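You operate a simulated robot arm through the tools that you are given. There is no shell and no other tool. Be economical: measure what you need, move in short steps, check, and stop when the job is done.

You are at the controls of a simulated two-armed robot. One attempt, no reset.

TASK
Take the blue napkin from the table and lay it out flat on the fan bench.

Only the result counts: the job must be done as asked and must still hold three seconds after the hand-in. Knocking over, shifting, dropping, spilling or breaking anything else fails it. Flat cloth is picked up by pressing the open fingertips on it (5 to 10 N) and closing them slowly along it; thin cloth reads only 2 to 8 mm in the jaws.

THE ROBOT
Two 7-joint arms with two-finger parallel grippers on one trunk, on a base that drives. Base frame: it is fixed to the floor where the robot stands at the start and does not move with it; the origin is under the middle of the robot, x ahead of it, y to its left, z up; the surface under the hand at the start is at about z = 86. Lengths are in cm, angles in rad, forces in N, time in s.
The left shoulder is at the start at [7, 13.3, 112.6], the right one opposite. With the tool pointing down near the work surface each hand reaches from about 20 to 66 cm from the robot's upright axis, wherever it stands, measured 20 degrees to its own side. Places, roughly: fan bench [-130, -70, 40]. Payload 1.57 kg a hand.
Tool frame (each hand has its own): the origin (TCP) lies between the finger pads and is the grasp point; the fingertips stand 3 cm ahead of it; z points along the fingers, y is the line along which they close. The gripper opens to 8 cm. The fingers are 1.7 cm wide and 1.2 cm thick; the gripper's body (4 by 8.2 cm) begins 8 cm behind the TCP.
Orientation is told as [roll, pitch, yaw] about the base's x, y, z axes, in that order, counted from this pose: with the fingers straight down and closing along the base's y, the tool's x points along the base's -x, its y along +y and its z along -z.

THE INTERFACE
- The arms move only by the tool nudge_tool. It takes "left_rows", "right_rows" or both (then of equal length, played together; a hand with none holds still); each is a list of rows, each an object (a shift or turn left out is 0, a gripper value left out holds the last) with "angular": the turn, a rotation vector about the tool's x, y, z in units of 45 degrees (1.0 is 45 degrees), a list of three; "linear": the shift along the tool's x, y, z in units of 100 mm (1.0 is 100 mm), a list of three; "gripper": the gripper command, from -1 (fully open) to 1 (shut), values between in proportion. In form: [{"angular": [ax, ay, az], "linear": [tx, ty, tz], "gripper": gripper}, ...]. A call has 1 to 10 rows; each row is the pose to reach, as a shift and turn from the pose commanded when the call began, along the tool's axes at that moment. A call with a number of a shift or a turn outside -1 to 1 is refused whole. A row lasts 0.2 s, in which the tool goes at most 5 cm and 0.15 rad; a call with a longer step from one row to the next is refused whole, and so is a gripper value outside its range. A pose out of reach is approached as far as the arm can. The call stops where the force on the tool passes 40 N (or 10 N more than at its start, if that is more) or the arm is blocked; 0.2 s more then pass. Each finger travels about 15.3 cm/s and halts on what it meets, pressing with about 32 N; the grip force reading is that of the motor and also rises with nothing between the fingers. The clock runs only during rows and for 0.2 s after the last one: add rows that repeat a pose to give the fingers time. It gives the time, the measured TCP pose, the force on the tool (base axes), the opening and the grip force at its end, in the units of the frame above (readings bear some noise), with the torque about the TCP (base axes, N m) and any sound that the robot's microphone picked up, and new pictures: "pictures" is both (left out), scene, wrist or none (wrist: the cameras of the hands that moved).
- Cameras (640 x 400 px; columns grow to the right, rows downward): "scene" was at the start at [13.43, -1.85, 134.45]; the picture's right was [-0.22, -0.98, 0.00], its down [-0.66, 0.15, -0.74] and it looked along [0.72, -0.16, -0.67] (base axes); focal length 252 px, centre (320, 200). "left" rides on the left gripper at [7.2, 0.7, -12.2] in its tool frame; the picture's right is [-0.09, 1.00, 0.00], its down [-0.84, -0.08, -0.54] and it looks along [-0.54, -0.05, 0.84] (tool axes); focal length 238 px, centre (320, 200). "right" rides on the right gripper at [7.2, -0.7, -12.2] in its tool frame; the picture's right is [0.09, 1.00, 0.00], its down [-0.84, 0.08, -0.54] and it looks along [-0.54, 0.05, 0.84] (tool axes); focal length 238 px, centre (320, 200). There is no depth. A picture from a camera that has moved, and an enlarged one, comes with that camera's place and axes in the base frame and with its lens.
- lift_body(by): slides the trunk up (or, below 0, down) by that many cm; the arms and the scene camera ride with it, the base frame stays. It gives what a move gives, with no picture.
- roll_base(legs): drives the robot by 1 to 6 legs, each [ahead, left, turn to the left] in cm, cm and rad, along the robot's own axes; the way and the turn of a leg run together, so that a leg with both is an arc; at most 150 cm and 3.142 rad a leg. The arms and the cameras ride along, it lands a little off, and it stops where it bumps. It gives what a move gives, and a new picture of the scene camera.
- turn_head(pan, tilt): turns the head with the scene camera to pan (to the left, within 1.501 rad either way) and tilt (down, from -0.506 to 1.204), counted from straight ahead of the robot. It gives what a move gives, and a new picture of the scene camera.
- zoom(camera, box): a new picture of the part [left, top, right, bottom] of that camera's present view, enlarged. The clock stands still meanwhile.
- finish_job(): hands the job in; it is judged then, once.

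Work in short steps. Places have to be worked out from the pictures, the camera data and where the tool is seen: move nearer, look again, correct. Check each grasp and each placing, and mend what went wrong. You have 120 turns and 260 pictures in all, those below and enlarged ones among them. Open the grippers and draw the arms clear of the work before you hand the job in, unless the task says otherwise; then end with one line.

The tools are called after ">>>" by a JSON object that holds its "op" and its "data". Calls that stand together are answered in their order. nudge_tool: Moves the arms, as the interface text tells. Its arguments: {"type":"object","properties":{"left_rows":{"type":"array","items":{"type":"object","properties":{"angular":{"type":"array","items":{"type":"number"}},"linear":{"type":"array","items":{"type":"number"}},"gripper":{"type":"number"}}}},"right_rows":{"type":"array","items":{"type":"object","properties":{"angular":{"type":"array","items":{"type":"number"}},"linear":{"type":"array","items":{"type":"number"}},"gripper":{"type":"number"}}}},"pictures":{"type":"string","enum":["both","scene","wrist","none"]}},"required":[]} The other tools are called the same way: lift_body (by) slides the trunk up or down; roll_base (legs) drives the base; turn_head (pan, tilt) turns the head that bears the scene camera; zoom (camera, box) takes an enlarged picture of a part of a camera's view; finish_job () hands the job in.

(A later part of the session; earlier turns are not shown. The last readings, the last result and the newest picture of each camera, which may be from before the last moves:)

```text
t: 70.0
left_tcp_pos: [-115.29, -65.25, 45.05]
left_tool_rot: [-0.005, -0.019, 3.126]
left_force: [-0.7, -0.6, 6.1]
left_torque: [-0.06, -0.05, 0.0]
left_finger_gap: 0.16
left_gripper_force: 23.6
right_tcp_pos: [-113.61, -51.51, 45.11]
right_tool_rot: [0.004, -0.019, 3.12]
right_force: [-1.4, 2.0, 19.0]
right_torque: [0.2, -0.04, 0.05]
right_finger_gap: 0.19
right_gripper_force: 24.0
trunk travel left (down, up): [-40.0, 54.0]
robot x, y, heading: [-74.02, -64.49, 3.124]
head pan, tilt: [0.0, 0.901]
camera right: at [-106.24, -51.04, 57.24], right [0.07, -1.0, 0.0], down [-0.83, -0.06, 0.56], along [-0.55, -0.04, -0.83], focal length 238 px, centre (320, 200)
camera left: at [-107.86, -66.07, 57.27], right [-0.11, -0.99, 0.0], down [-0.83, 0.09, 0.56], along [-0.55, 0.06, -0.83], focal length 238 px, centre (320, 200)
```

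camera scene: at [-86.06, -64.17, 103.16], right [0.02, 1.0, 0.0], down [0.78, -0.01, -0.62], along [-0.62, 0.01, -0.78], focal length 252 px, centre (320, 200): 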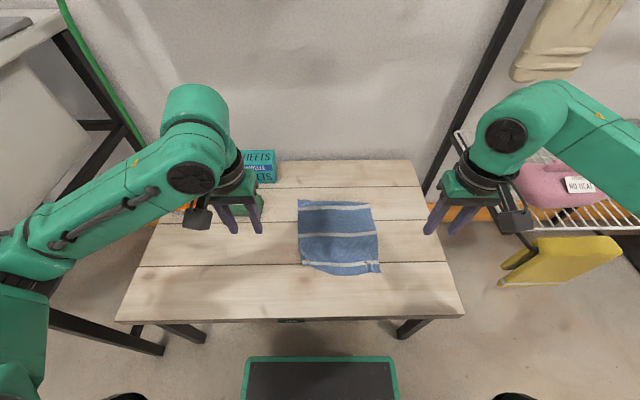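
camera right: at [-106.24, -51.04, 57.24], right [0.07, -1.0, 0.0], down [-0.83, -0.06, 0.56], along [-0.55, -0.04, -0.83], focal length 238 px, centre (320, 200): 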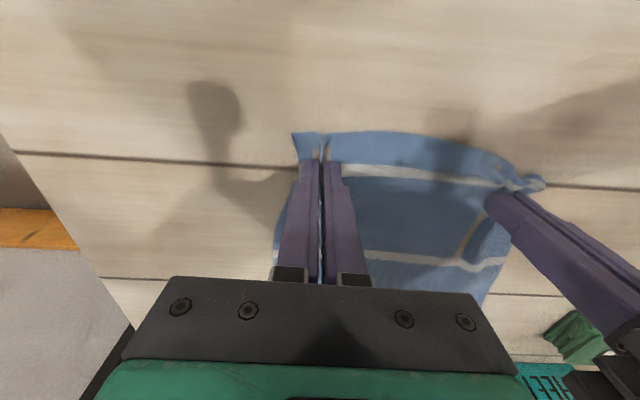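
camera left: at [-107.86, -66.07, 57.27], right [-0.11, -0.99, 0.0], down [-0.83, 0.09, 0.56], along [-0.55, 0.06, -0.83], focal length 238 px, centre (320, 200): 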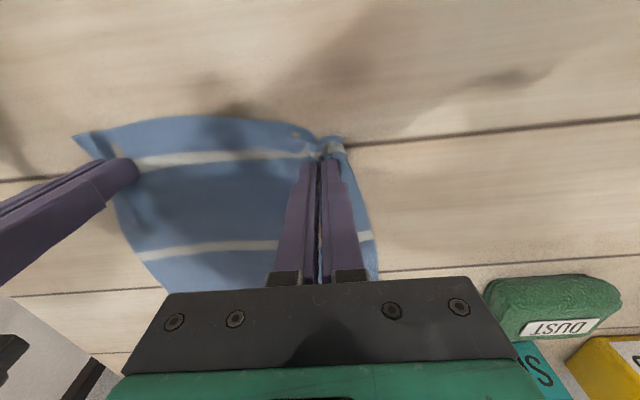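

Both gripped. Lift 10 cm, then 10 more with outward travel.

>>> {"op": "nudge_tool", "data": {"left_rows": [{"linear": [0, 0, -0.2]}, {"linear": [0, 0, -0.4]}, {"linear": [0, 0, -0.6]}, {"linear": [-0.1, 0, -0.8]}, {"linear": [-0.3, 0, -1.0]}], "right_rows": [{"linear": [0, 0, -0.2]}, {"linear": [0, 0, -0.4]}, {"linear": [0, 0, -0.6]}, {"linear": [-0.1, 0, -0.8]}, {"linear": [-0.3, 0, -1.0]}], "pictures": "none"}}

>>> {"op": "nudge_tool", "data": {"left_rows": [{"linear": [0, 0, -0.3]}, {"linear": [-0.2, 0, -0.6]}, {"linear": [-0.4, 0, -0.9]}, {"linear": [-0.6, 0, -1.0]}, {"linear": [-0.8, 0, -1.0]}, {"linear": [-1.0, 0, -1.0]}, {"linear": [-1.0, 0, -1.0]}], "right_rows": [{"linear": [0, 0, -0.3]}, {"linear": [-0.2, 0, -0.6]}, {"linear": [-0.4, 0, -0.9]}, {"linear": [-0.6, 0, -1.0]}, {"linear": [-0.8, 0, -1.0]}, {"linear": [-1.0, 0, -1.0]}, {"linear": [-1.0, 0, -1.0]}], "pictures": "both"}}

>>> {"op": "zoom", "data": {"camera": "scene", "box": [260, 120, 440, 240]}}

```text
t: 71.2
left_tcp_pos: [-117.99, -65.47, 54.95]
left_tool_rot: [-0.005, -0.014, 3.126]
left_force: [-0.7, 4.8, 0.0]
left_torque: [0.14, -0.04, 0.04]
left_finger_gap: 0.19
left_gripper_force: 23.5
right_tcp_pos: [-116.54, -51.19, 54.94]
right_tool_rot: [0.007, -0.012, 3.121]
right_force: [1.0, -3.9, 0.1]
right_torque: [-0.09, -0.02, 0.05]
right_finger_gap: 0.18
right_gripper_force: 23.3
trunk travel left (down, up): [-40.0, 54.0]
robot x, y, heading: [-73.84, -64.35, 3.122]
head pan, tilt: [0.0, 0.901]
```

```text
t: 72.8
left_tcp_pos: [-127.92, -65.23, 65.19]
left_tool_rot: [-0.004, -0.015, 3.124]
left_force: [0.6, 5.3, 0.4]
left_torque: [0.07, 0.01, 0.04]
left_finger_gap: 0.2
left_gripper_force: 23.7
right_tcp_pos: [-126.35, -50.99, 65.22]
right_tool_rot: [0.004, -0.015, 3.121]
right_force: [0.7, -3.4, 1.3]
right_torque: [-0.13, 0.01, 0.03]
right_finger_gap: 0.17
right_gripper_force: 23.4
trunk travel left (down, up): [-40.0, 54.0]
robot x, y, heading: [-73.72, -64.1, 3.12]
head pan, tilt: [0.0, 0.901]
camera scene: at [-86.07, -64.17, 103.15], right [0.02, 1.0, 0.0], down [0.78, -0.01, -0.62], along [-0.62, 0.01, -0.78], focal length 252 px, centre (320, 200)
camera right: at [-119.04, -50.54, 77.28], right [0.07, -1.0, 0.0], down [-0.83, -0.06, 0.55], along [-0.55, -0.04, -0.83], focal length 238 px, centre (320, 200)
camera left: at [-120.62, -65.91, 77.29], right [-0.11, -0.99, 0.0], down [-0.83, 0.09, 0.56], along [-0.55, 0.06, -0.83], focal length 238 px, centre (320, 200)
```

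scene: 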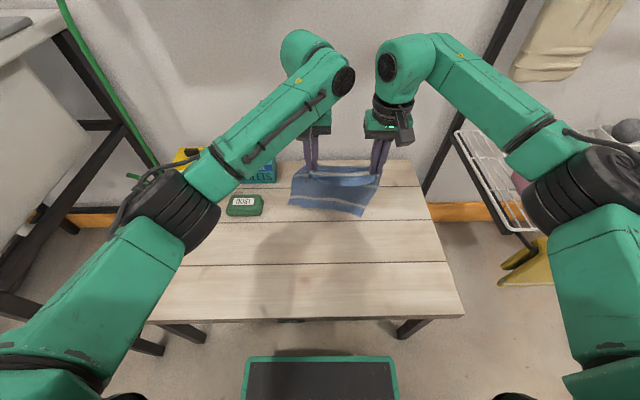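
right: 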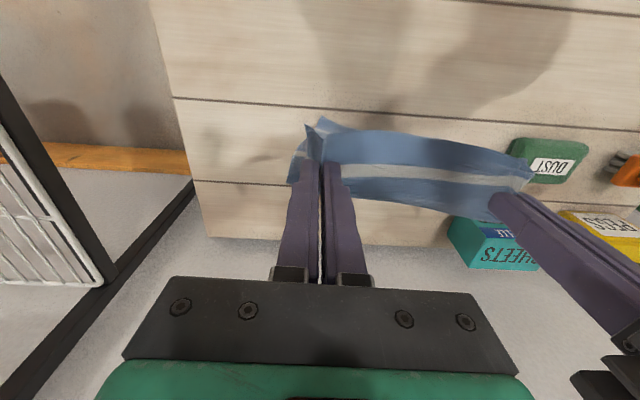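
left: 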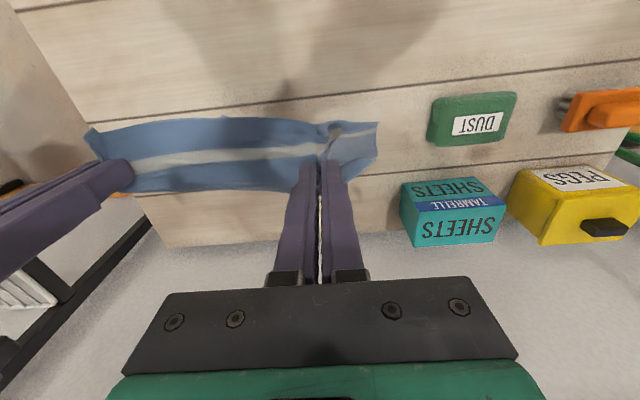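

```text
3.33 times, centred on (350, 180) of scene
camera zoom: at [-86.07, -64.17, 103.15], right [0.02, 1.0, 0.0], down [0.78, -0.01, -0.62], along [-0.62, 0.01, -0.78], focal length 840 px, centre (220, 267)
```

zoom: 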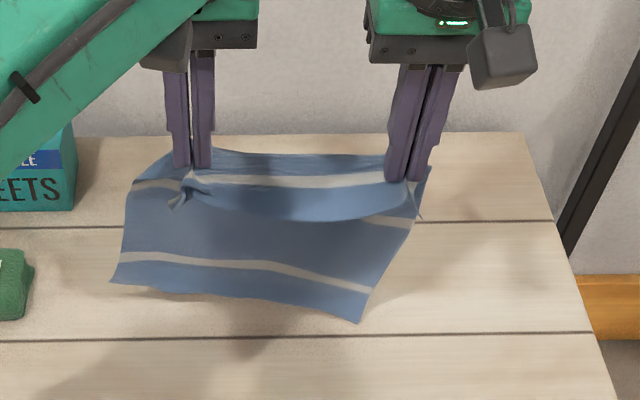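

Hem hangs free. Raise 3, forward 2.5, relax spacing so the cloth isn't stretched.

>>> {"op": "nudge_tool", "data": {"left_rows": [{"linear": [-0.08, -0.02, -0.15]}, {"linear": [-0.16, -0.04, -0.3]}, {"linear": [-0.22, -0.04, -0.3]}, {"linear": [-0.22, -0.04, -0.3]}, {"linear": [-0.22, -0.04, -0.3]}, {"linear": [-0.22, -0.04, -0.3]}], "right_rows": [{"linear": [-0.08, 0.02, -0.15]}, {"linear": [-0.16, 0.03, -0.3]}, {"linear": [-0.22, 0.03, -0.3]}, {"linear": [-0.22, 0.03, -0.3]}, {"linear": [-0.22, 0.03, -0.3]}, {"linear": [-0.22, 0.03, -0.3]}], "pictures": "none"}}

>>> {"op": "zoom", "data": {"camera": "scene", "box": [260, 120, 440, 240]}}

```text
t: 74.2
left_tcp_pos: [-130.1, -64.91, 68.17]
left_tool_rot: [-0.006, -0.016, 3.127]
left_force: [0.2, 0.2, -1.2]
left_torque: [0.04, -0.01, 0.02]
left_finger_gap: 0.2
left_gripper_force: 23.4
right_tcp_pos: [-128.54, -51.17, 68.16]
right_tool_rot: [0.004, -0.014, 3.121]
right_force: [0.8, -0.1, 0.5]
right_torque: [-0.01, 0.02, -0.02]
right_finger_gap: 0.18
right_gripper_force: 23.4
trunk travel left (down, up): [-40.0, 54.0]
robot x, y, heading: [-73.58, -64.59, 3.122]
head pan, tilt: [0.0, 0.901]
```

```text
3.33 times, centred on (350, 180) of scene
camera zoom: at [-86.09, -64.16, 103.15], right [0.02, 1.0, 0.0], down [0.78, -0.01, -0.62], along [-0.62, 0.01, -0.78], focal length 840 px, centre (220, 267)
```

zoom: 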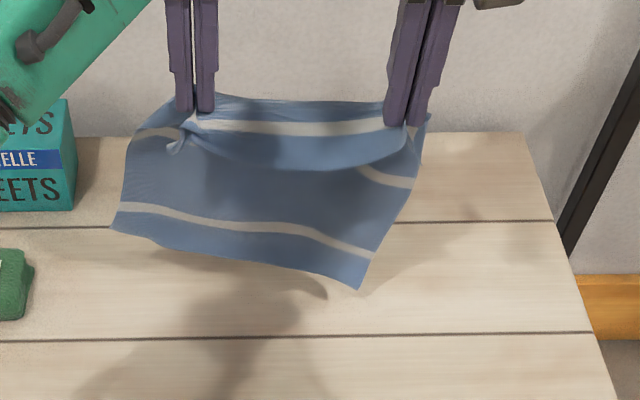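

Hem hangs skewed (left shorter), so lower the left by ~2 cm relative, then lay with a backward drag.

>>> {"op": "nudge_tool", "data": {"left_rows": [{"linear": [0, 0, 0.2]}, {"linear": [0, 0, 0.2]}, {"linear": [0.1, 0, 0.4]}, {"linear": [0.22, 0, 0.58]}, {"linear": [0.37, 0, 0.67]}, {"linear": [0.52, 0, 0.73]}, {"linear": [0.67, 0, 0.8]}, {"linear": [0.82, 0, 0.88]}, {"linear": [0.97, 0, 0.98]}], "right_rows": [{"linear": [0, 0, 0]}, {"linear": [0, 0, 0]}, {"linear": [0.1, 0, 0.2]}, {"linear": [0.22, 0, 0.38]}, {"linear": [0.37, 0, 0.48]}, {"linear": [0.52, 0, 0.55]}, {"linear": [0.67, 0, 0.63]}, {"linear": [0.82, 0, 0.72]}, {"linear": [0.97, 0, 0.83]}], "pictures": "both"}}

>>> {"op": "zoom", "data": {"camera": "right", "box": [270, 100, 590, 300]}}

```text
t: 76.2
left_tcp_pos: [-120.44, -64.85, 58.22]
left_tool_rot: [-0.004, -0.015, 3.126]
left_force: [0.7, 0.2, 0.0]
left_torque: [0.0, -0.01, -0.02]
left_finger_gap: 0.15
left_gripper_force: 23.3
right_tcp_pos: [-118.91, -51.49, 59.78]
right_tool_rot: [0.002, -0.013, 3.12]
right_force: [-0.6, 0.0, -1.1]
right_torque: [-0.01, 0.01, -0.01]
right_finger_gap: 0.2
right_gripper_force: 24.0
trunk travel left (down, up): [-40.0, 54.0]
robot x, y, heading: [-73.74, -64.57, 3.123]
head pan, tilt: [0.0, 0.901]
camera scene: at [-86.07, -64.16, 103.16], right [0.02, 1.0, 0.0], down [0.78, -0.01, -0.62], along [-0.62, 0.01, -0.78], focal length 252 px, centre (320, 200)
camera right: at [-111.65, -51.03, 71.96], right [0.07, -1.0, 0.0], down [-0.83, -0.06, 0.55], along [-0.55, -0.04, -0.83], focal length 238 px, centre (320, 200)
camera left: at [-113.25, -65.61, 70.46], right [-0.11, -0.99, 0.0], down [-0.83, 0.09, 0.56], along [-0.55, 0.06, -0.83], focal length 238 px, centre (320, 200)
```

scene: 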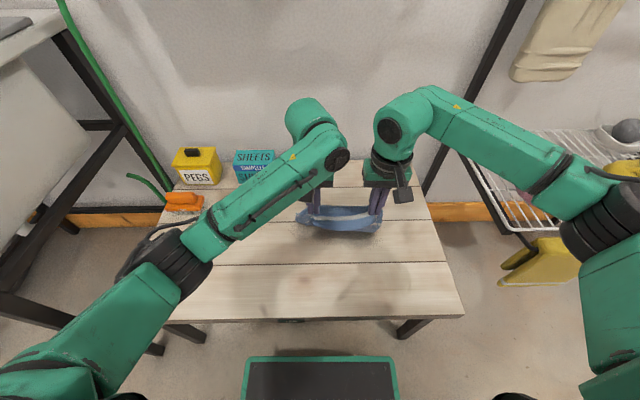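
right: 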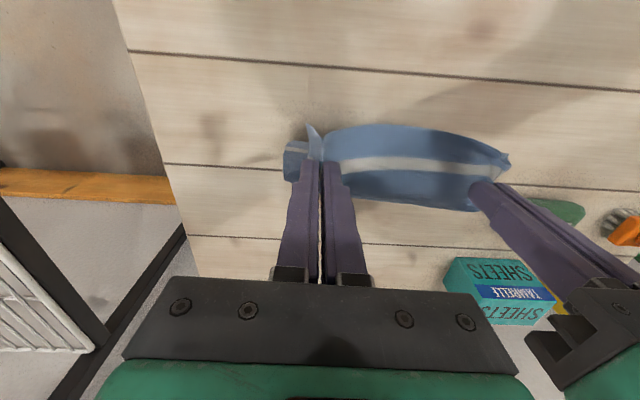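
left: 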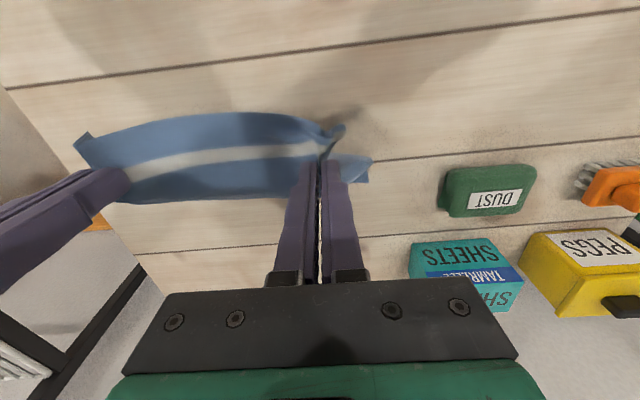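

```text
2.00 times, centred on (430, 200) of right
camera zoom: at [-111.65, -51.03, 71.96], right [0.07, -1.0, 0.0], down [-0.83, -0.06, 0.55], along [-0.55, -0.04, -0.83], focal length 477 px, centre (100, 200)
```

zoom: 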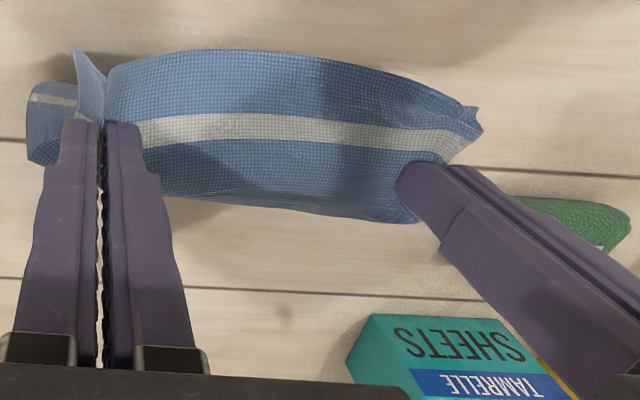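

Check where the hem is now.

>>> {"op": "zoom", "data": {"camera": "scene", "box": [270, 170, 420, 260]}}

>>> {"op": "zoom", "data": {"camera": "left", "box": [50, 80, 400, 300]}}

```text
4.27 times, centred on (345, 215) of scene
camera zoom: at [-86.07, -64.16, 103.16], right [0.02, 1.0, 0.0], down [0.78, -0.01, -0.62], along [-0.62, 0.01, -0.78], focal length 1075 px, centre (213, 136)
```

zoom: 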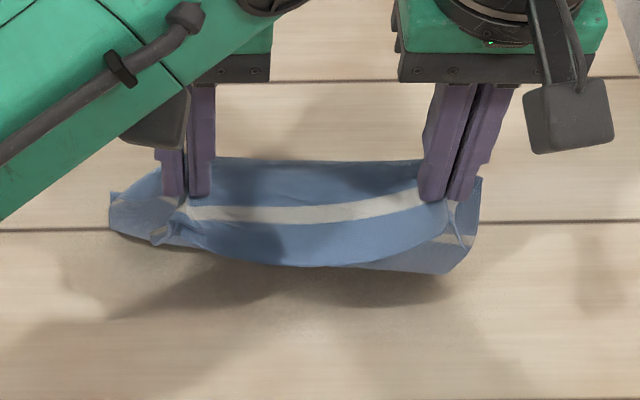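

```text
1.82 times, centred on (225, 190) of left
camera zoom: at [-113.25, -65.61, 70.46], right [-0.11, -0.99, 0.0], down [-0.83, 0.09, 0.56], along [-0.55, 0.06, -0.83], focal length 433 px, centre (493, 218)
```

zoom: 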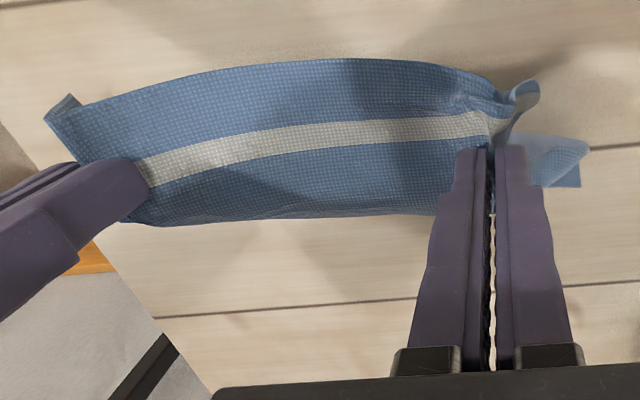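

Hem isn't trailing visibly. I'll lift again and tilt the fingers outward (~27°) to gain reach, allowing a real drag.

>>> {"op": "nudge_tool", "data": {"left_rows": [{"linear": [0, 0, -0.3]}, {"linear": [0, 0, -0.6]}, {"linear": [0, 0, -1.0]}, {"linear": [-0.2, 0, -1.0], "angular": [0, -0.15, 0]}, {"linear": [-0.4, 0, -1.0], "angular": [0, -0.3, 0]}, {"linear": [-0.6, 0, -1.0], "angular": [0, -0.45, 0]}, {"linear": [-0.8, 0, -1.0], "angular": [0, -0.6, 0]}, {"linear": [-1.0, 0, -1.0], "angular": [0, -0.6, 0]}, {"linear": [-1.0, 0, -1.0], "angular": [0, -0.6, 0]}], "right_rows": [{"linear": [0, 0, -0.3]}, {"linear": [0, 0, -0.6]}, {"linear": [0, 0, -1.0]}, {"linear": [-0.2, 0, -1.0], "angular": [0, -0.15, 0]}, {"linear": [-0.4, 0, -1.0], "angular": [0, -0.3, 0]}, {"linear": [-0.6, 0, -1.0], "angular": [0, -0.45, 0]}, {"linear": [-0.8, 0, -1.0], "angular": [0, -0.6, 0]}, {"linear": [-1.0, 0, -1.0], "angular": [0, -0.6, 0]}, {"linear": [-1.0, 0, -1.0], "angular": [0, -0.6, 0]}], "pictures": "scene"}}

>>> {"op": "zoom", "data": {"camera": "scene", "box": [260, 120, 440, 240]}}

```text
t: 78.2
left_tcp_pos: [-130.32, -64.92, 68.46]
left_tool_rot: [-0.008, -0.489, 3.129]
left_force: [-0.5, -0.1, 0.0]
left_torque: [0.03, 0.01, -0.02]
left_finger_gap: 0.19
left_gripper_force: 23.5
right_tcp_pos: [-128.97, -51.27, 70.11]
right_tool_rot: [0.006, -0.484, 3.118]
right_force: [-0.7, -0.5, 0.6]
right_torque: [0.0, -0.04, 0.01]
right_finger_gap: 0.18
right_gripper_force: 23.2
trunk travel left (down, up): [-40.0, 54.0]
robot x, y, heading: [-74.0, -64.2, 3.129]
head pan, tilt: [0.0, 0.901]
camera scene: at [-86.06, -64.17, 103.16], right [0.02, 1.0, 0.0], down [0.78, -0.01, -0.62], along [-0.62, 0.01, -0.78], focal length 252 px, centre (320, 200)
```

scene: 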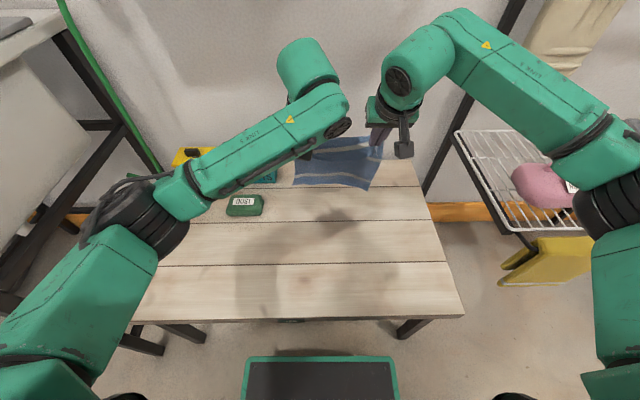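

```text
3.33 times, centred on (350, 180) of scene
camera zoom: at [-86.06, -64.17, 103.16], right [0.02, 1.0, 0.0], down [0.78, -0.01, -0.62], along [-0.62, 0.01, -0.78], focal length 840 px, centre (220, 267)
```

zoom: 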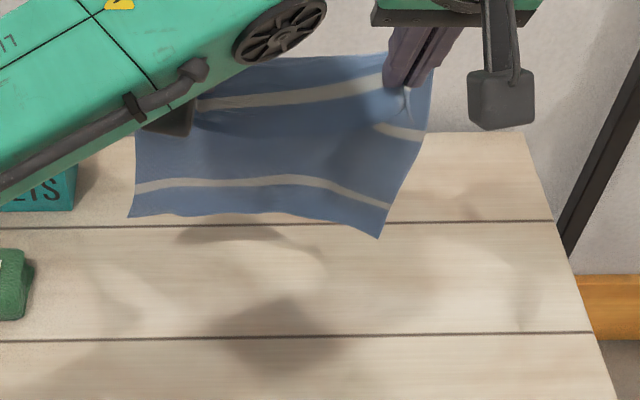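

Hem free and hanging well. Forward 6 cm more at this tilt.

>>> {"op": "nudge_tool", "data": {"left_rows": [{"linear": [-0.18, 0, 0.09]}, {"linear": [-0.36, 0, 0.19]}, {"linear": [-0.53, 0, 0.28]}, {"linear": [-0.53, 0, 0.28]}, {"linear": [-0.53, 0, 0.28]}, {"linear": [-0.53, 0, 0.28]}], "right_rows": [{"linear": [-0.18, 0, 0.09]}, {"linear": [-0.36, 0, 0.19]}, {"linear": [-0.53, 0, 0.28]}, {"linear": [-0.53, 0, 0.28]}, {"linear": [-0.53, 0, 0.28]}, {"linear": [-0.53, 0, 0.28]}], "pictures": "none"}}

>>> {"op": "zoom", "data": {"camera": "scene", "box": [260, 100, 440, 220]}}

```text
t: 79.5
left_tcp_pos: [-136.35, -64.78, 68.59]
left_tool_rot: [-0.004, -0.486, 3.129]
left_force: [0.4, -0.4, -0.1]
left_torque: [0.02, 0.0, -0.03]
left_finger_gap: 0.16
left_gripper_force: 23.1
right_tcp_pos: [-134.81, -51.34, 69.89]
right_tool_rot: [0.007, -0.484, 3.119]
right_force: [-0.5, -0.2, 0.6]
right_torque: [-0.01, -0.02, 0.01]
right_finger_gap: 0.18
right_gripper_force: 23.9
trunk travel left (down, up): [-40.0, 54.0]
robot x, y, heading: [-73.99, -64.17, 3.122]
head pan, tilt: [0.0, 0.901]
```

```text
3.33 times, centred on (350, 160) of scene
camera zoom: at [-86.09, -64.16, 103.15], right [0.02, 1.0, 0.0], down [0.78, -0.01, -0.62], along [-0.62, 0.01, -0.78], focal length 840 px, centre (220, 333)
```

zoom: 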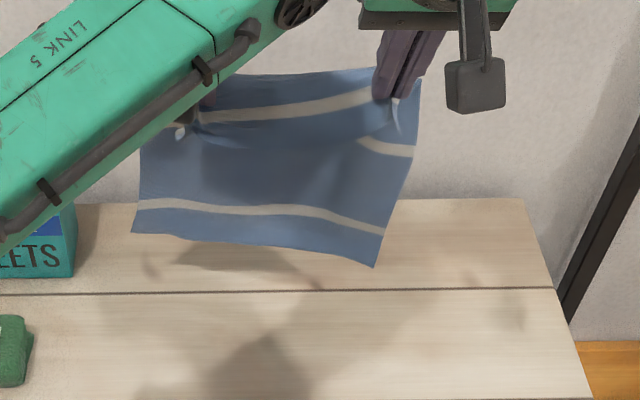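

Hem at z≈50–54, left side higher. Lower (left 1.5 more), beginning to draw back near contact.

>>> {"op": "nudge_tool", "data": {"left_rows": [{"linear": [0.09, 0, 0.17]}, {"linear": [0.18, 0, 0.33]}, {"linear": [0.27, 0, 0.5]}, {"linear": [0.35, 0, 0.66]}, {"linear": [0.49, 0, 0.7]}, {"linear": [0.62, 0, 0.75]}, {"linear": [0.757, 0, 0.788]}], "right_rows": [{"linear": [0.07, 0, 0.13]}, {"linear": [0.14, 0, 0.26]}, {"linear": [0.21, 0, 0.4]}, {"linear": [0.28, 0, 0.53]}, {"linear": [0.42, 0, 0.57]}, {"linear": [0.55, 0, 0.62]}, {"linear": [0.686, 0, 0.655]}], "pictures": "wrist"}}

>>> {"op": "zoom", "data": {"camera": "scene", "box": [260, 130, 440, 250]}}

```text
t: 81.2
left_tcp_pos: [-133.29, -64.85, 58.02]
left_tool_rot: [-0.007, -0.487, 3.13]
left_force: [-0.1, 2.0, 1.4]
left_torque: [0.1, 0.0, -0.03]
left_finger_gap: 0.17
left_gripper_force: 23.0
right_tcp_pos: [-131.91, -51.28, 61.0]
right_tool_rot: [0.008, -0.486, 3.116]
right_force: [0.6, -2.4, -0.9]
right_torque: [-0.04, -0.02, 0.05]
right_finger_gap: 0.18
right_gripper_force: 23.7
trunk travel left (down, up): [-40.0, 54.0]
robot x, y, heading: [-73.88, -64.17, 3.12]
head pan, tilt: [0.0, 0.901]
camera right: at [-119.77, -50.95, 68.43], right [0.06, -1.0, -0.04], down [-0.49, -0.06, 0.87], along [-0.87, -0.03, -0.49], focal length 238 px, centre (320, 200)
camera left: at [-121.36, -65.56, 65.46], right [-0.1, -0.99, 0.04], down [-0.48, 0.08, 0.87], along [-0.87, 0.07, -0.49], focal length 238 px, centre (320, 200)
```

right: 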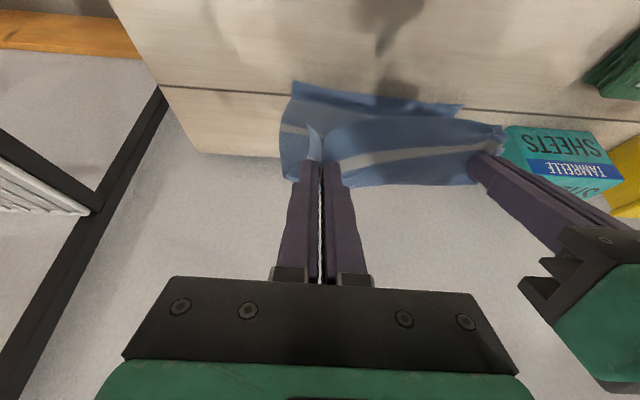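
left: 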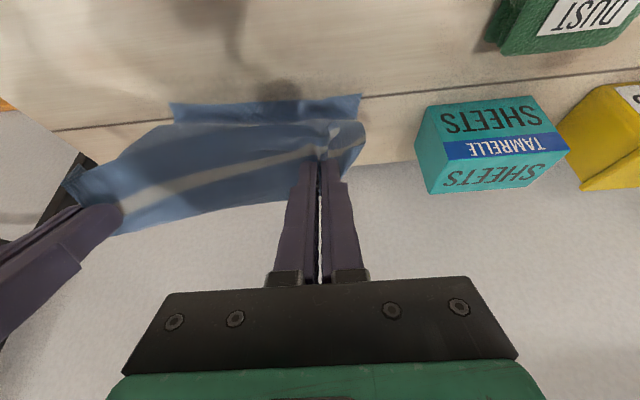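

```text
3.33 times, centred on (350, 190) of scene
camera zoom: at [-86.08, -64.16, 103.16], right [0.02, 1.0, 0.0], down [0.78, -0.01, -0.62], along [-0.62, 0.01, -0.78], focal length 840 px, centre (220, 233)
```

zoom: 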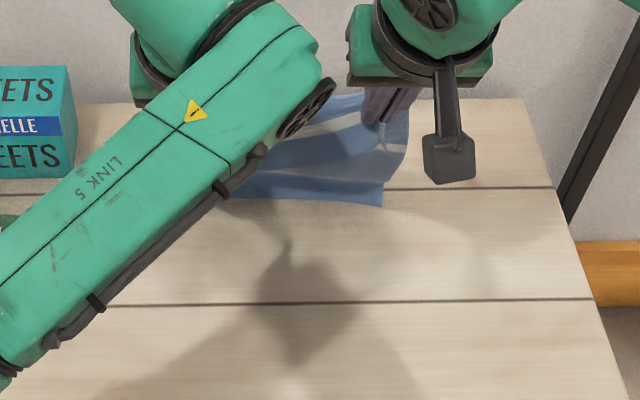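

Hem touches the bench at x≈−137.7, trailing outward. Drag back mostly horizontally, then begin lowering.

>>> {"op": "nudge_tool", "data": {"left_rows": [{"linear": [0.133, 0, -0.07]}, {"linear": [0.265, 0, -0.14]}, {"linear": [0.398, 0, -0.211]}, {"linear": [0.554, 0, -0.237]}, {"linear": [0.733, 0, -0.218]}, {"linear": [0.936, 0, -0.156]}], "right_rows": [{"linear": [0.133, 0, -0.07]}, {"linear": [0.265, 0, -0.14]}, {"linear": [0.398, 0, -0.211]}, {"linear": [0.554, 0, -0.237]}, {"linear": [0.733, 0, -0.218]}, {"linear": [0.936, 0, -0.156]}], "pictures": "wrist"}}

>>> {"op": "zoom", "data": {"camera": "scene", "box": [260, 130, 440, 250]}}

```text
t: 82.5
left_tcp_pos: [-124.21, -64.96, 54.94]
left_tool_rot: [-0.007, -0.487, 3.127]
left_force: [0.2, 1.5, 0.1]
left_torque: [0.07, -0.02, -0.05]
left_finger_gap: 0.17
left_gripper_force: 23.3
right_tcp_pos: [-122.81, -51.36, 57.91]
right_tool_rot: [0.007, -0.485, 3.118]
right_force: [-0.8, -2.7, -1.0]
right_torque: [-0.02, -0.03, 0.06]
right_finger_gap: 0.19
right_gripper_force: 23.1
trunk travel left (down, up): [-40.0, 54.0]
robot x, y, heading: [-73.64, -64.24, 3.124]
head pan, tilt: [0.0, 0.901]
camera right: at [-110.78, -51.08, 65.42], right [0.06, -1.0, -0.04], down [-0.49, -0.06, 0.87], along [-0.87, -0.03, -0.49], focal length 238 px, centre (320, 200)
camera left: at [-112.3, -65.61, 62.46], right [-0.1, -0.99, 0.04], down [-0.49, 0.08, 0.87], along [-0.87, 0.07, -0.49], focal length 238 px, centre (320, 200)
```

right: 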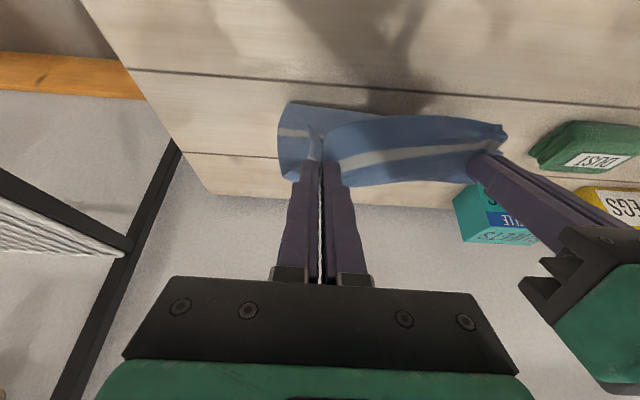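
left: 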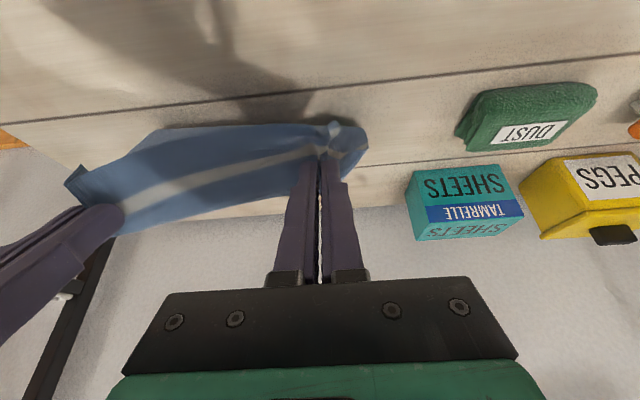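

```text
3.33 times, centred on (350, 190) of scene
camera zoom: at [-86.07, -64.15, 103.16], right [0.02, 1.0, 0.0], down [0.78, -0.01, -0.62], along [-0.62, 0.01, -0.78], focal length 840 px, centre (220, 233)
```

zoom: 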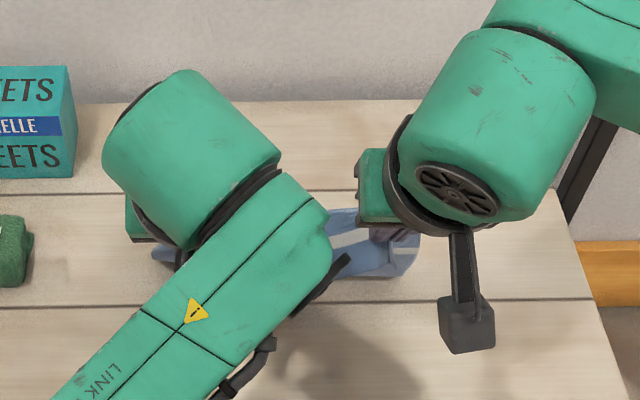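

Now continue back 5 and down ~5 while rotating the fingers back to vertical.

>>> {"op": "nudge_tool", "data": {"left_rows": [{"linear": [0.11, 0, 0.027], "angular": [0, 0.1, 0]}, {"linear": [0.218, 0, 0.055], "angular": [0, 0.2, 0]}, {"linear": [0.326, 0, 0.082], "angular": [0, 0.3, 0]}, {"linear": [0.435, 0, 0.11], "angular": [0, 0.4, 0]}, {"linear": [0.544, 0, 0.137], "angular": [0, 0.5, 0]}, {"linear": [0.653, 0, 0.164], "angular": [0, 0.6, 0]}, {"linear": [0.653, 0, 0.164], "angular": [0, 0.61, 0]}], "right_rows": [{"linear": [0.124, 0, 0.057], "angular": [0, 0.1, 0]}, {"linear": [0.249, 0, 0.114], "angular": [0, 0.2, 0]}, {"linear": [0.373, 0, 0.17], "angular": [0, 0.3, 0]}, {"linear": [0.497, 0, 0.227], "angular": [0, 0.4, 0]}, {"linear": [0.622, 0, 0.284], "angular": [0, 0.5, 0]}, {"linear": [0.746, 0, 0.341], "angular": [0, 0.6, 0]}, {"linear": [0.746, 0, 0.341], "angular": [0, 0.61, 0]}], "pictures": "both"}}

```text
t: 84.2
left_tcp_pos: [-119.42, -65.04, 50.33]
left_tool_rot: [-0.003, -0.006, 3.126]
left_force: [0.3, 0.9, 0.5]
left_torque: [-0.01, -0.04, -0.01]
left_finger_gap: 0.15
left_gripper_force: 23.8
right_tcp_pos: [-117.73, -51.45, 51.4]
right_tool_rot: [0.005, -0.004, 3.121]
right_force: [-0.1, -0.5, -0.4]
right_torque: [-0.01, 0.0, -0.02]
right_finger_gap: 0.19
right_gripper_force: 23.9
trunk travel left (down, up): [-40.0, 54.0]
robot x, y, heading: [-74.06, -64.16, 3.128]
head pan, tilt: [0.0, 0.901]
camera scene: at [-86.08, -64.17, 103.15], right [0.02, 1.0, 0.0], down [0.78, -0.01, -0.62], along [-0.62, 0.01, -0.78], focal length 252 px, centre (320, 200)
camera right: at [-110.62, -51.13, 63.64], right [0.07, -1.0, 0.01], down [-0.84, -0.06, 0.55], along [-0.54, -0.04, -0.84], focal length 238 px, centre (320, 200)
camera left: at [-112.16, -65.71, 62.6], right [-0.11, -0.99, 0.0], down [-0.83, 0.09, 0.55], along [-0.54, 0.06, -0.84], focal length 238 px, centre (320, 200)
```

scene: 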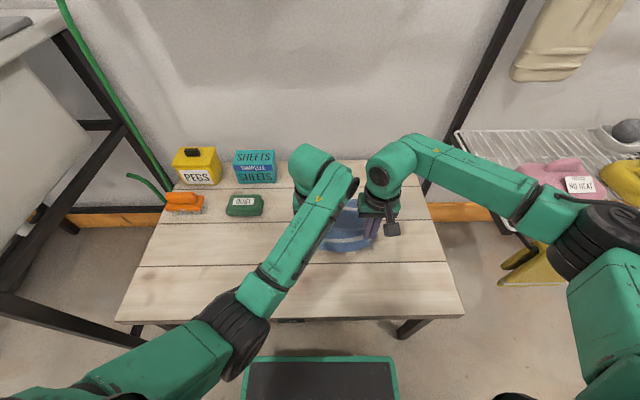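
right: 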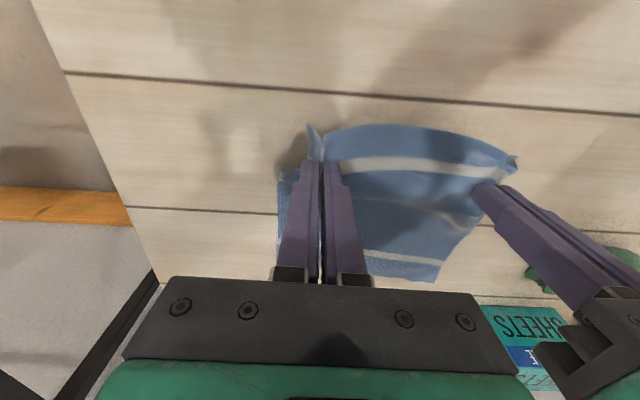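
left: 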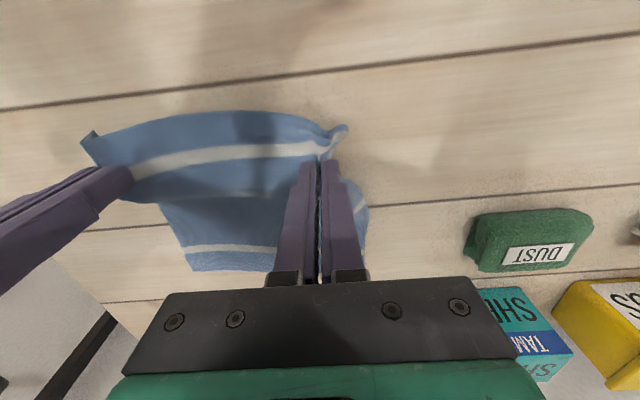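

Excellent: the full far border is visible and hem lies at x≈−135. Finish: back 4 and down to near contact.

>>> {"op": "nudge_tool", "data": {"left_rows": [{"linear": [0.1, 0, 0.1]}, {"linear": [0.2, 0, 0.2]}, {"linear": [0.3, 0, 0.3]}, {"linear": [0.37, 0, 0.38]}, {"linear": [0.42, 0, 0.45]}, {"linear": [0.42, 0, 0.48]}, {"linear": [0.42, 0, 0.48]}], "right_rows": [{"linear": [0.1, 0, 0.12]}, {"linear": [0.2, 0, 0.24]}, {"linear": [0.3, 0, 0.36]}, {"linear": [0.37, 0, 0.48]}, {"linear": [0.42, 0, 0.56]}, {"linear": [0.42, 0, 0.59]}, {"linear": [0.42, 0, 0.59]}], "pictures": "wrist"}}

```text
t: 85.3
left_tcp_pos: [-120.62, -65.88, 51.46]
left_tool_rot: [0.003, -0.148, 3.13]
left_force: [7.3, 16.9, -6.5]
left_torque: [0.49, -0.21, -0.08]
left_finger_gap: 0.17
left_gripper_force: 23.1
right_tcp_pos: [-114.38, -52.42, 46.95]
right_tool_rot: [0.026, -0.021, 3.128]
right_force: [-7.7, -16.6, 5.7]
right_torque: [-0.53, 0.29, 0.01]
right_finger_gap: 0.22
right_gripper_force: 23.2
trunk travel left (down, up): [-40.0, 54.0]
robot x, y, heading: [-73.64, -64.25, 3.123]
head pan, tilt: [0.0, 0.901]
stopped in row 5 (left hand): the arm was blocked; the commanded pose is now the measured one
camera right: at [-106.99, -51.77, 58.87], right [0.08, -1.0, 0.03], down [-0.83, -0.05, 0.56], along [-0.56, -0.07, -0.83], focal length 238 px, centre (320, 200)
camera left: at [-111.78, -66.35, 62.5], right [-0.1, -0.99, 0.02], down [-0.75, 0.09, 0.66], along [-0.66, 0.05, -0.75], focal length 238 px, centre (320, 200)
```

right: 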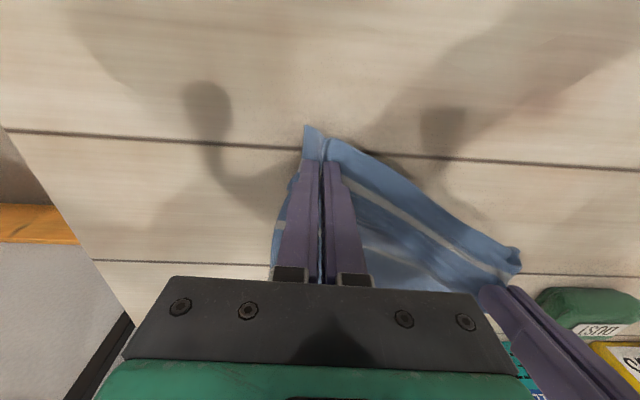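
left: 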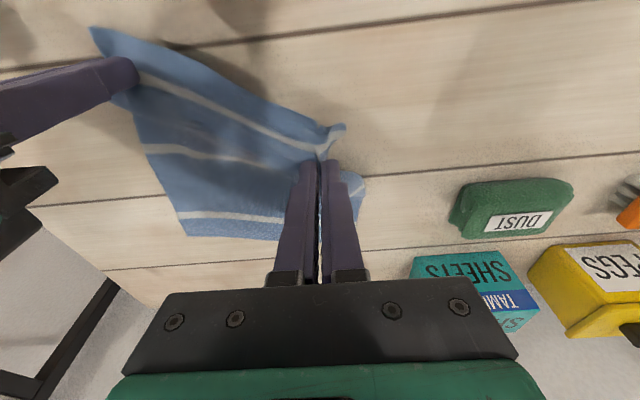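

The left arm was blocked, likely the elbow low near the bench edge. Look before anything else.

>>> {"op": "zoom", "data": {"camera": "scene", "box": [0, 0, 640, 400]}}

```text
1.00 times, centred on (320, 200) of scene (not enlarged: the box is as wide or as high as the picture)
camera zoom: at [-86.09, -64.18, 103.15], right [0.02, 1.0, 0.0], down [0.78, -0.01, -0.62], along [-0.62, 0.01, -0.78], focal length 252 px, centre (320, 200)
```

zoom: 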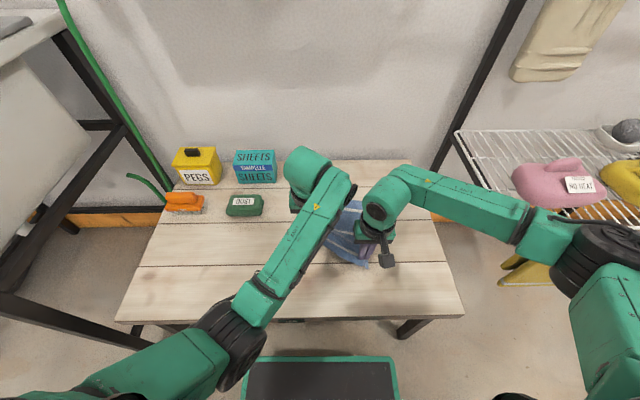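

Bench is unmoved. Plan: relieve the stretch, release here (far part lies well), reset arm posture, then regrasp only the near edge to pull it straight.

>>> {"op": "nudge_tool", "data": {"left_rows": [{"linear": [-0.05, -0.05, 0.05]}, {"linear": [-0.1, -0.08, 0.1]}, {"linear": [-0.1, -0.08, 0.2]}, {"linear": [-0.1, -0.08, 0.3]}], "right_rows": [{"linear": [-0.1, 0.0, 0]}, {"linear": [-0.2, 0.0, 0]}, {"linear": [-0.3, 0.0, 0]}, {"linear": [-0.3, 0.0, 0.05]}], "pictures": "wrist"}}

```text
t: 86.3
left_tcp_pos: [-122.49, -65.75, 48.76]
left_tool_rot: [0.015, -0.157, -3.143]
left_force: [2.8, 6.3, -1.8]
left_torque: [0.19, -0.05, -0.02]
left_finger_gap: 0.16
left_gripper_force: 23.8
right_tcp_pos: [-117.31, -52.25, 46.07]
right_tool_rot: [0.017, -0.015, 3.124]
right_force: [-2.5, -6.8, 1.2]
right_torque: [-0.21, 0.07, 0.05]
right_finger_gap: 0.2
right_gripper_force: 24.0
trunk travel left (down, up): [-40.0, 54.0]
robot x, y, heading: [-74.26, -64.28, 3.121]
head pan, tilt: [0.0, 0.901]
camera right: at [-109.93, -51.59, 58.19], right [0.07, -1.0, 0.02], down [-0.83, -0.05, 0.56], along [-0.55, -0.06, -0.83], focal length 238 px, centre (320, 200)
camera left: at [-113.49, -66.08, 59.76], right [-0.09, -1.0, 0.03], down [-0.74, 0.09, 0.66], along [-0.66, 0.04, -0.75], focal length 238 px, centre (320, 200)
```

right: 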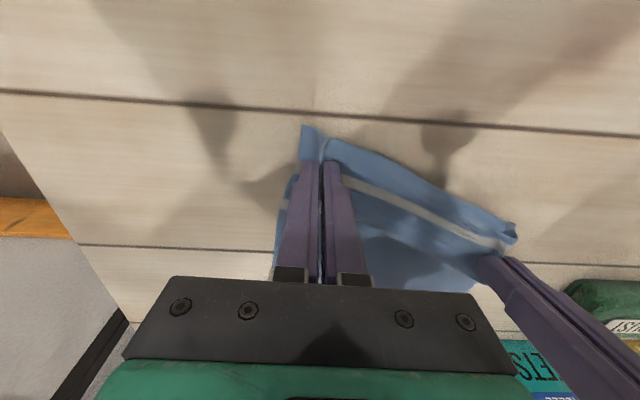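
left: 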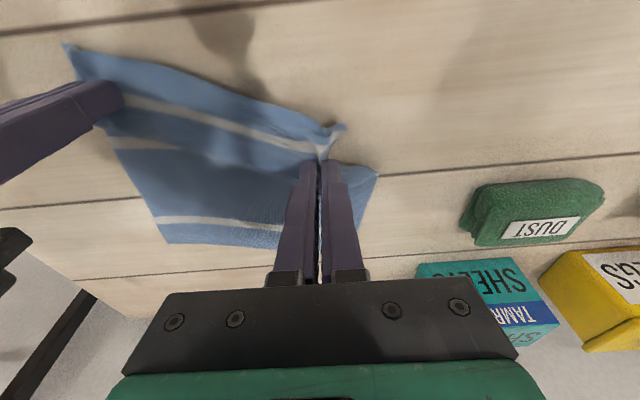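

Lower the left ~2 cm and ease the right 1.5 cm toward it, then open both.

>>> {"op": "nudge_tool", "data": {"left_rows": [{"linear": [0, -0.05, 0.1]}, {"linear": [0, -0.08, 0.18]}, {"linear": [0, -0.08, 0.18], "gripper": 0.9}, {"linear": [0, -0.08, 0.18], "gripper": 0.7}, {"linear": [0, -0.08, 0.18], "gripper": 0.5}, {"linear": [0, -0.08, 0.18], "gripper": 0.3}, {"linear": [0, -0.08, 0.18], "gripper": 0.2}, {"linear": [0, -0.08, 0.18], "gripper": 0.2}], "right_rows": [{"linear": [-0.08, 0, 0]}, {"linear": [-0.15, 0, 0.03]}, {"linear": [-0.15, 0, 0.05], "gripper": 0.9}, {"linear": [-0.15, 0, 0.05], "gripper": 0.7}, {"linear": [-0.15, 0, 0.05], "gripper": 0.5}, {"linear": [-0.15, 0, 0.05], "gripper": 0.3}, {"linear": [-0.15, 0, 0.05], "gripper": 0.2}, {"linear": [-0.15, 0, 0.05], "gripper": 0.2}], "pictures": "wrist"}}

```text
t: 88.1
left_tcp_pos: [-122.86, -65.82, 46.62]
left_tool_rot: [0.034, -0.157, -3.139]
left_force: [-0.1, 0.4, -0.2]
left_torque: [0.03, 0.01, -0.01]
left_finger_gap: 3.21
left_gripper_force: 0.1
right_tcp_pos: [-118.7, -52.14, 45.64]
right_tool_rot: [0.021, -0.017, 3.124]
right_force: [0.0, -0.4, 0.0]
right_torque: [0.03, 0.01, 0.0]
right_finger_gap: 3.2
right_gripper_force: 0.0
trunk travel left (down, up): [-40.0, 54.0]
robot x, y, heading: [-73.9, -64.5, 3.121]
head pan, tilt: [0.0, 0.901]
camera right: at [-111.38, -51.55, 57.72], right [0.07, -1.0, 0.02], down [-0.83, -0.05, 0.56], along [-0.55, -0.06, -0.83], focal length 238 px, centre (320, 200)
camera left: at [-113.91, -65.87, 57.66], right [-0.08, -1.0, 0.05], down [-0.74, 0.09, 0.66], along [-0.66, 0.02, -0.75], focal length 238 px, centre (320, 200)
```

right: 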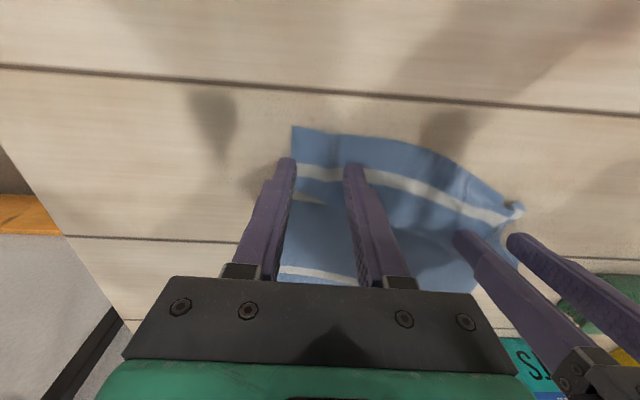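
left: 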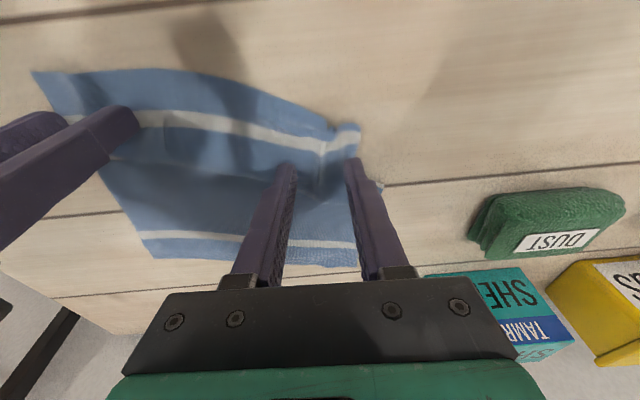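

Released. Lift both up 10 cm and swing the left hand outward to reset its elbow.

>>> {"op": "nudge_tool", "data": {"left_rows": [{"linear": [0, 0, -0.2]}, {"linear": [0, 0, -0.5]}, {"linear": [0, 0, -0.8], "angular": [0, 0.1, 0]}, {"linear": [0, 0.0, -1.0], "angular": [0, 0.2, 0]}, {"linear": [0, 0.3, -1.0], "angular": [0, 0.2, 0]}, {"linear": [0, 0.6, -1.0], "angular": [0, 0.2, 0]}, {"linear": [0, 0.9, -1.0], "angular": [0, 0.2, 0]}], "right_rows": [{"linear": [0, 0, -0.2]}, {"linear": [0, 0, -0.5]}, {"linear": [0, 0, -0.8]}, {"linear": [0, 0, -1.0]}, {"linear": [0, -0.3, -1.0]}, {"linear": [0, -0.6, -1.0]}, {"linear": [0, -0.9, -1.0]}], "pictures": "scene"}}

>>> {"op": "zoom", "data": {"camera": "scene", "box": [270, 180, 400, 270]}}

```text
t: 89.0
left_tcp_pos: [-122.94, -70.65, 52.51]
left_tool_rot: [0.126, -0.041, -3.078]
left_force: [0.2, -0.7, -0.4]
left_torque: [0.0, -0.01, 0.01]
left_finger_gap: 3.19
left_gripper_force: 0.1
left hand out of reach, approached as far as the arm can: row 4
right_tcp_pos: [-118.48, -52.0, 54.44]
right_tool_rot: [0.018, -0.014, 3.126]
right_force: [0.9, -0.5, -0.5]
right_torque: [0.03, 0.02, -0.01]
right_finger_gap: 3.2
right_gripper_force: 0.1
trunk travel left (down, up): [-40.0, 54.0]
robot x, y, heading: [-74.17, -64.45, 3.119]
head pan, tilt: [0.0, 0.901]
stopped in row 4 (left hand): the arm was blocked; the commanded pose is now the measured one
camera scene: at [-86.11, -64.15, 103.14], right [0.02, 1.0, 0.0], down [0.78, -0.01, -0.62], along [-0.62, 0.01, -0.78], focal length 252 px, centre (320, 200)
```

scene: 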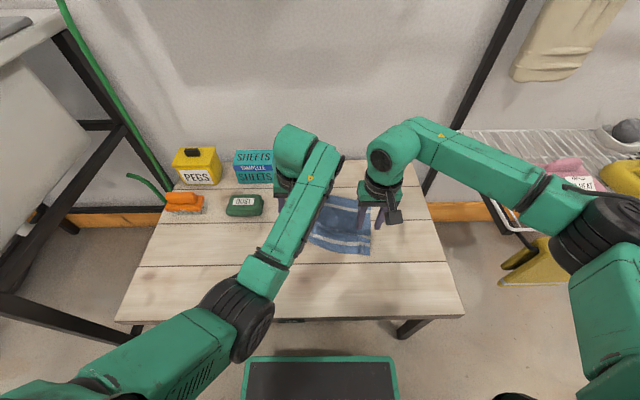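

```text
4.44 times, centred on (335, 225) of scene
camera zoom: at [-86.11, -64.15, 103.14], right [0.02, 1.0, 0.0], down [0.78, -0.01, -0.62], along [-0.62, 0.01, -0.78], focal length 1120 px, centre (253, 89)
```

zoom: 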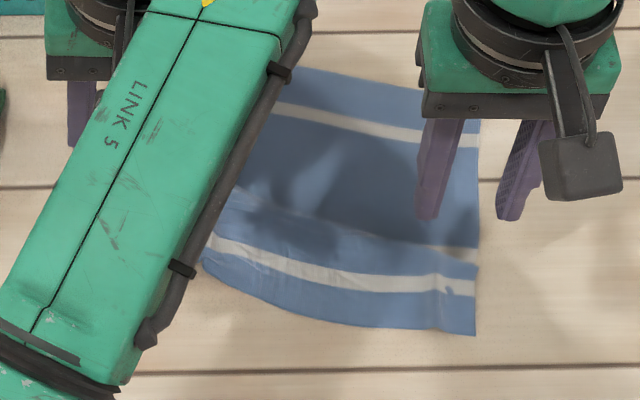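

The left arm is at a joint limit. Tilt its fingers outward again while rising and extending, to unwind the elbow.

>>> {"op": "nudge_tool", "data": {"left_rows": [{"linear": [-0.05, 0, -0.1], "angular": [0, -0.12, 0]}, {"linear": [-0.15, 0, -0.25], "angular": [0, -0.24, 0]}, {"linear": [-0.3, 0, -0.4], "angular": [0, -0.36, 0]}, {"linear": [-0.45, 0, -0.6], "angular": [0, -0.48, 0]}, {"linear": [-0.6, 0, -0.8], "angular": [0, -0.6, 0]}, {"linear": [-0.7, 0, -1.0], "angular": [0, -0.6, 0]}, {"linear": [-0.7, 0, -1.0], "angular": [0, -0.6, 0]}], "pictures": "scene"}}

```text
t: 90.6
left_tcp_pos: [-129.5, -70.03, 62.57]
left_tool_rot: [0.153, -0.508, 3.138]
left_force: [-0.1, -0.2, 0.3]
left_torque: [0.03, 0.0, -0.04]
left_finger_gap: 3.21
left_gripper_force: 0.0
right_tcp_pos: [-118.53, -52.11, 54.46]
right_tool_rot: [0.019, -0.015, 3.124]
right_force: [-0.4, -0.2, -0.9]
right_torque: [-0.01, 0.01, -0.03]
right_finger_gap: 3.22
right_gripper_force: 0.0
trunk travel left (down, up): [-40.0, 54.0]
robot x, y, heading: [-73.65, -64.34, 3.126]
head pan, tilt: [0.0, 0.901]
camera scene: at [-86.09, -64.18, 103.15], right [0.02, 1.0, 0.0], down [0.78, -0.01, -0.62], along [-0.62, 0.01, -0.78], focal length 252 px, centre (320, 200)
```

scene: 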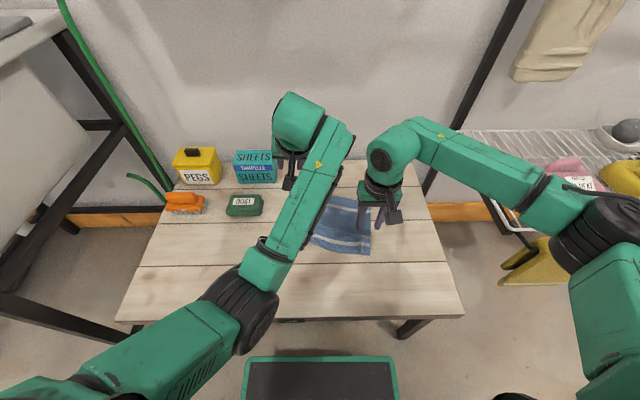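

Extend further up and out to straighten the arm.

>>> {"op": "nudge_tool", "data": {"left_rows": [{"linear": [-0.2, 0, -0.1]}, {"linear": [-0.4, 0, -0.2]}, {"linear": [-0.6, 0, -0.3]}, {"linear": [-0.75, 0, -0.36]}, {"linear": [-0.9, 0, -0.43]}, {"linear": [-0.9, 0, -0.43], "angular": [0, 0.12, 0]}, {"linear": [-0.9, 0, -0.43], "angular": [0, 0.24, 0]}, {"linear": [-0.9, 0, -0.43], "angular": [0, 0.36, 0]}], "pictures": "scene"}}

```text
t: 92.4
left_tcp_pos: [-135.22, -69.2, 70.88]
left_tool_rot: [0.127, -0.228, -3.105]
left_force: [1.8, 0.4, -0.2]
left_torque: [0.0, 0.0, -0.04]
left_finger_gap: 3.2
left_gripper_force: 0.0
right_tcp_pos: [-118.47, -52.01, 54.51]
right_tool_rot: [0.019, -0.016, 3.124]
right_force: [0.5, 0.0, -0.3]
right_torque: [0.0, 0.0, -0.02]
right_finger_gap: 3.21
right_gripper_force: 0.0
trunk travel left (down, up): [-40.0, 54.0]
robot x, y, heading: [-73.83, -64.47, 3.118]
head pan, tilt: [0.0, 0.901]
camera scene: at [-86.08, -64.16, 103.15], right [0.02, 1.0, 0.0], down [0.78, -0.01, -0.62], along [-0.62, 0.01, -0.78], focal length 252 px, centre (320, 200)
```

scene: 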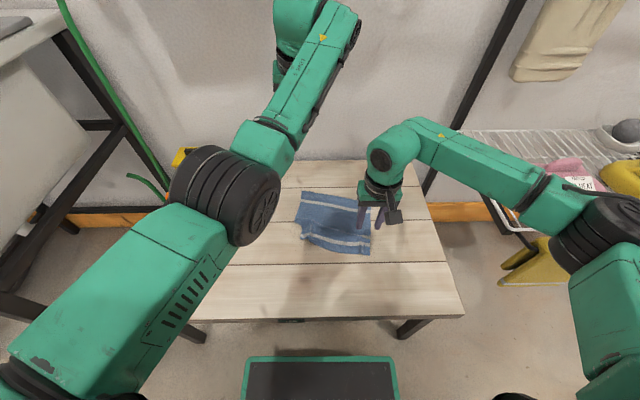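

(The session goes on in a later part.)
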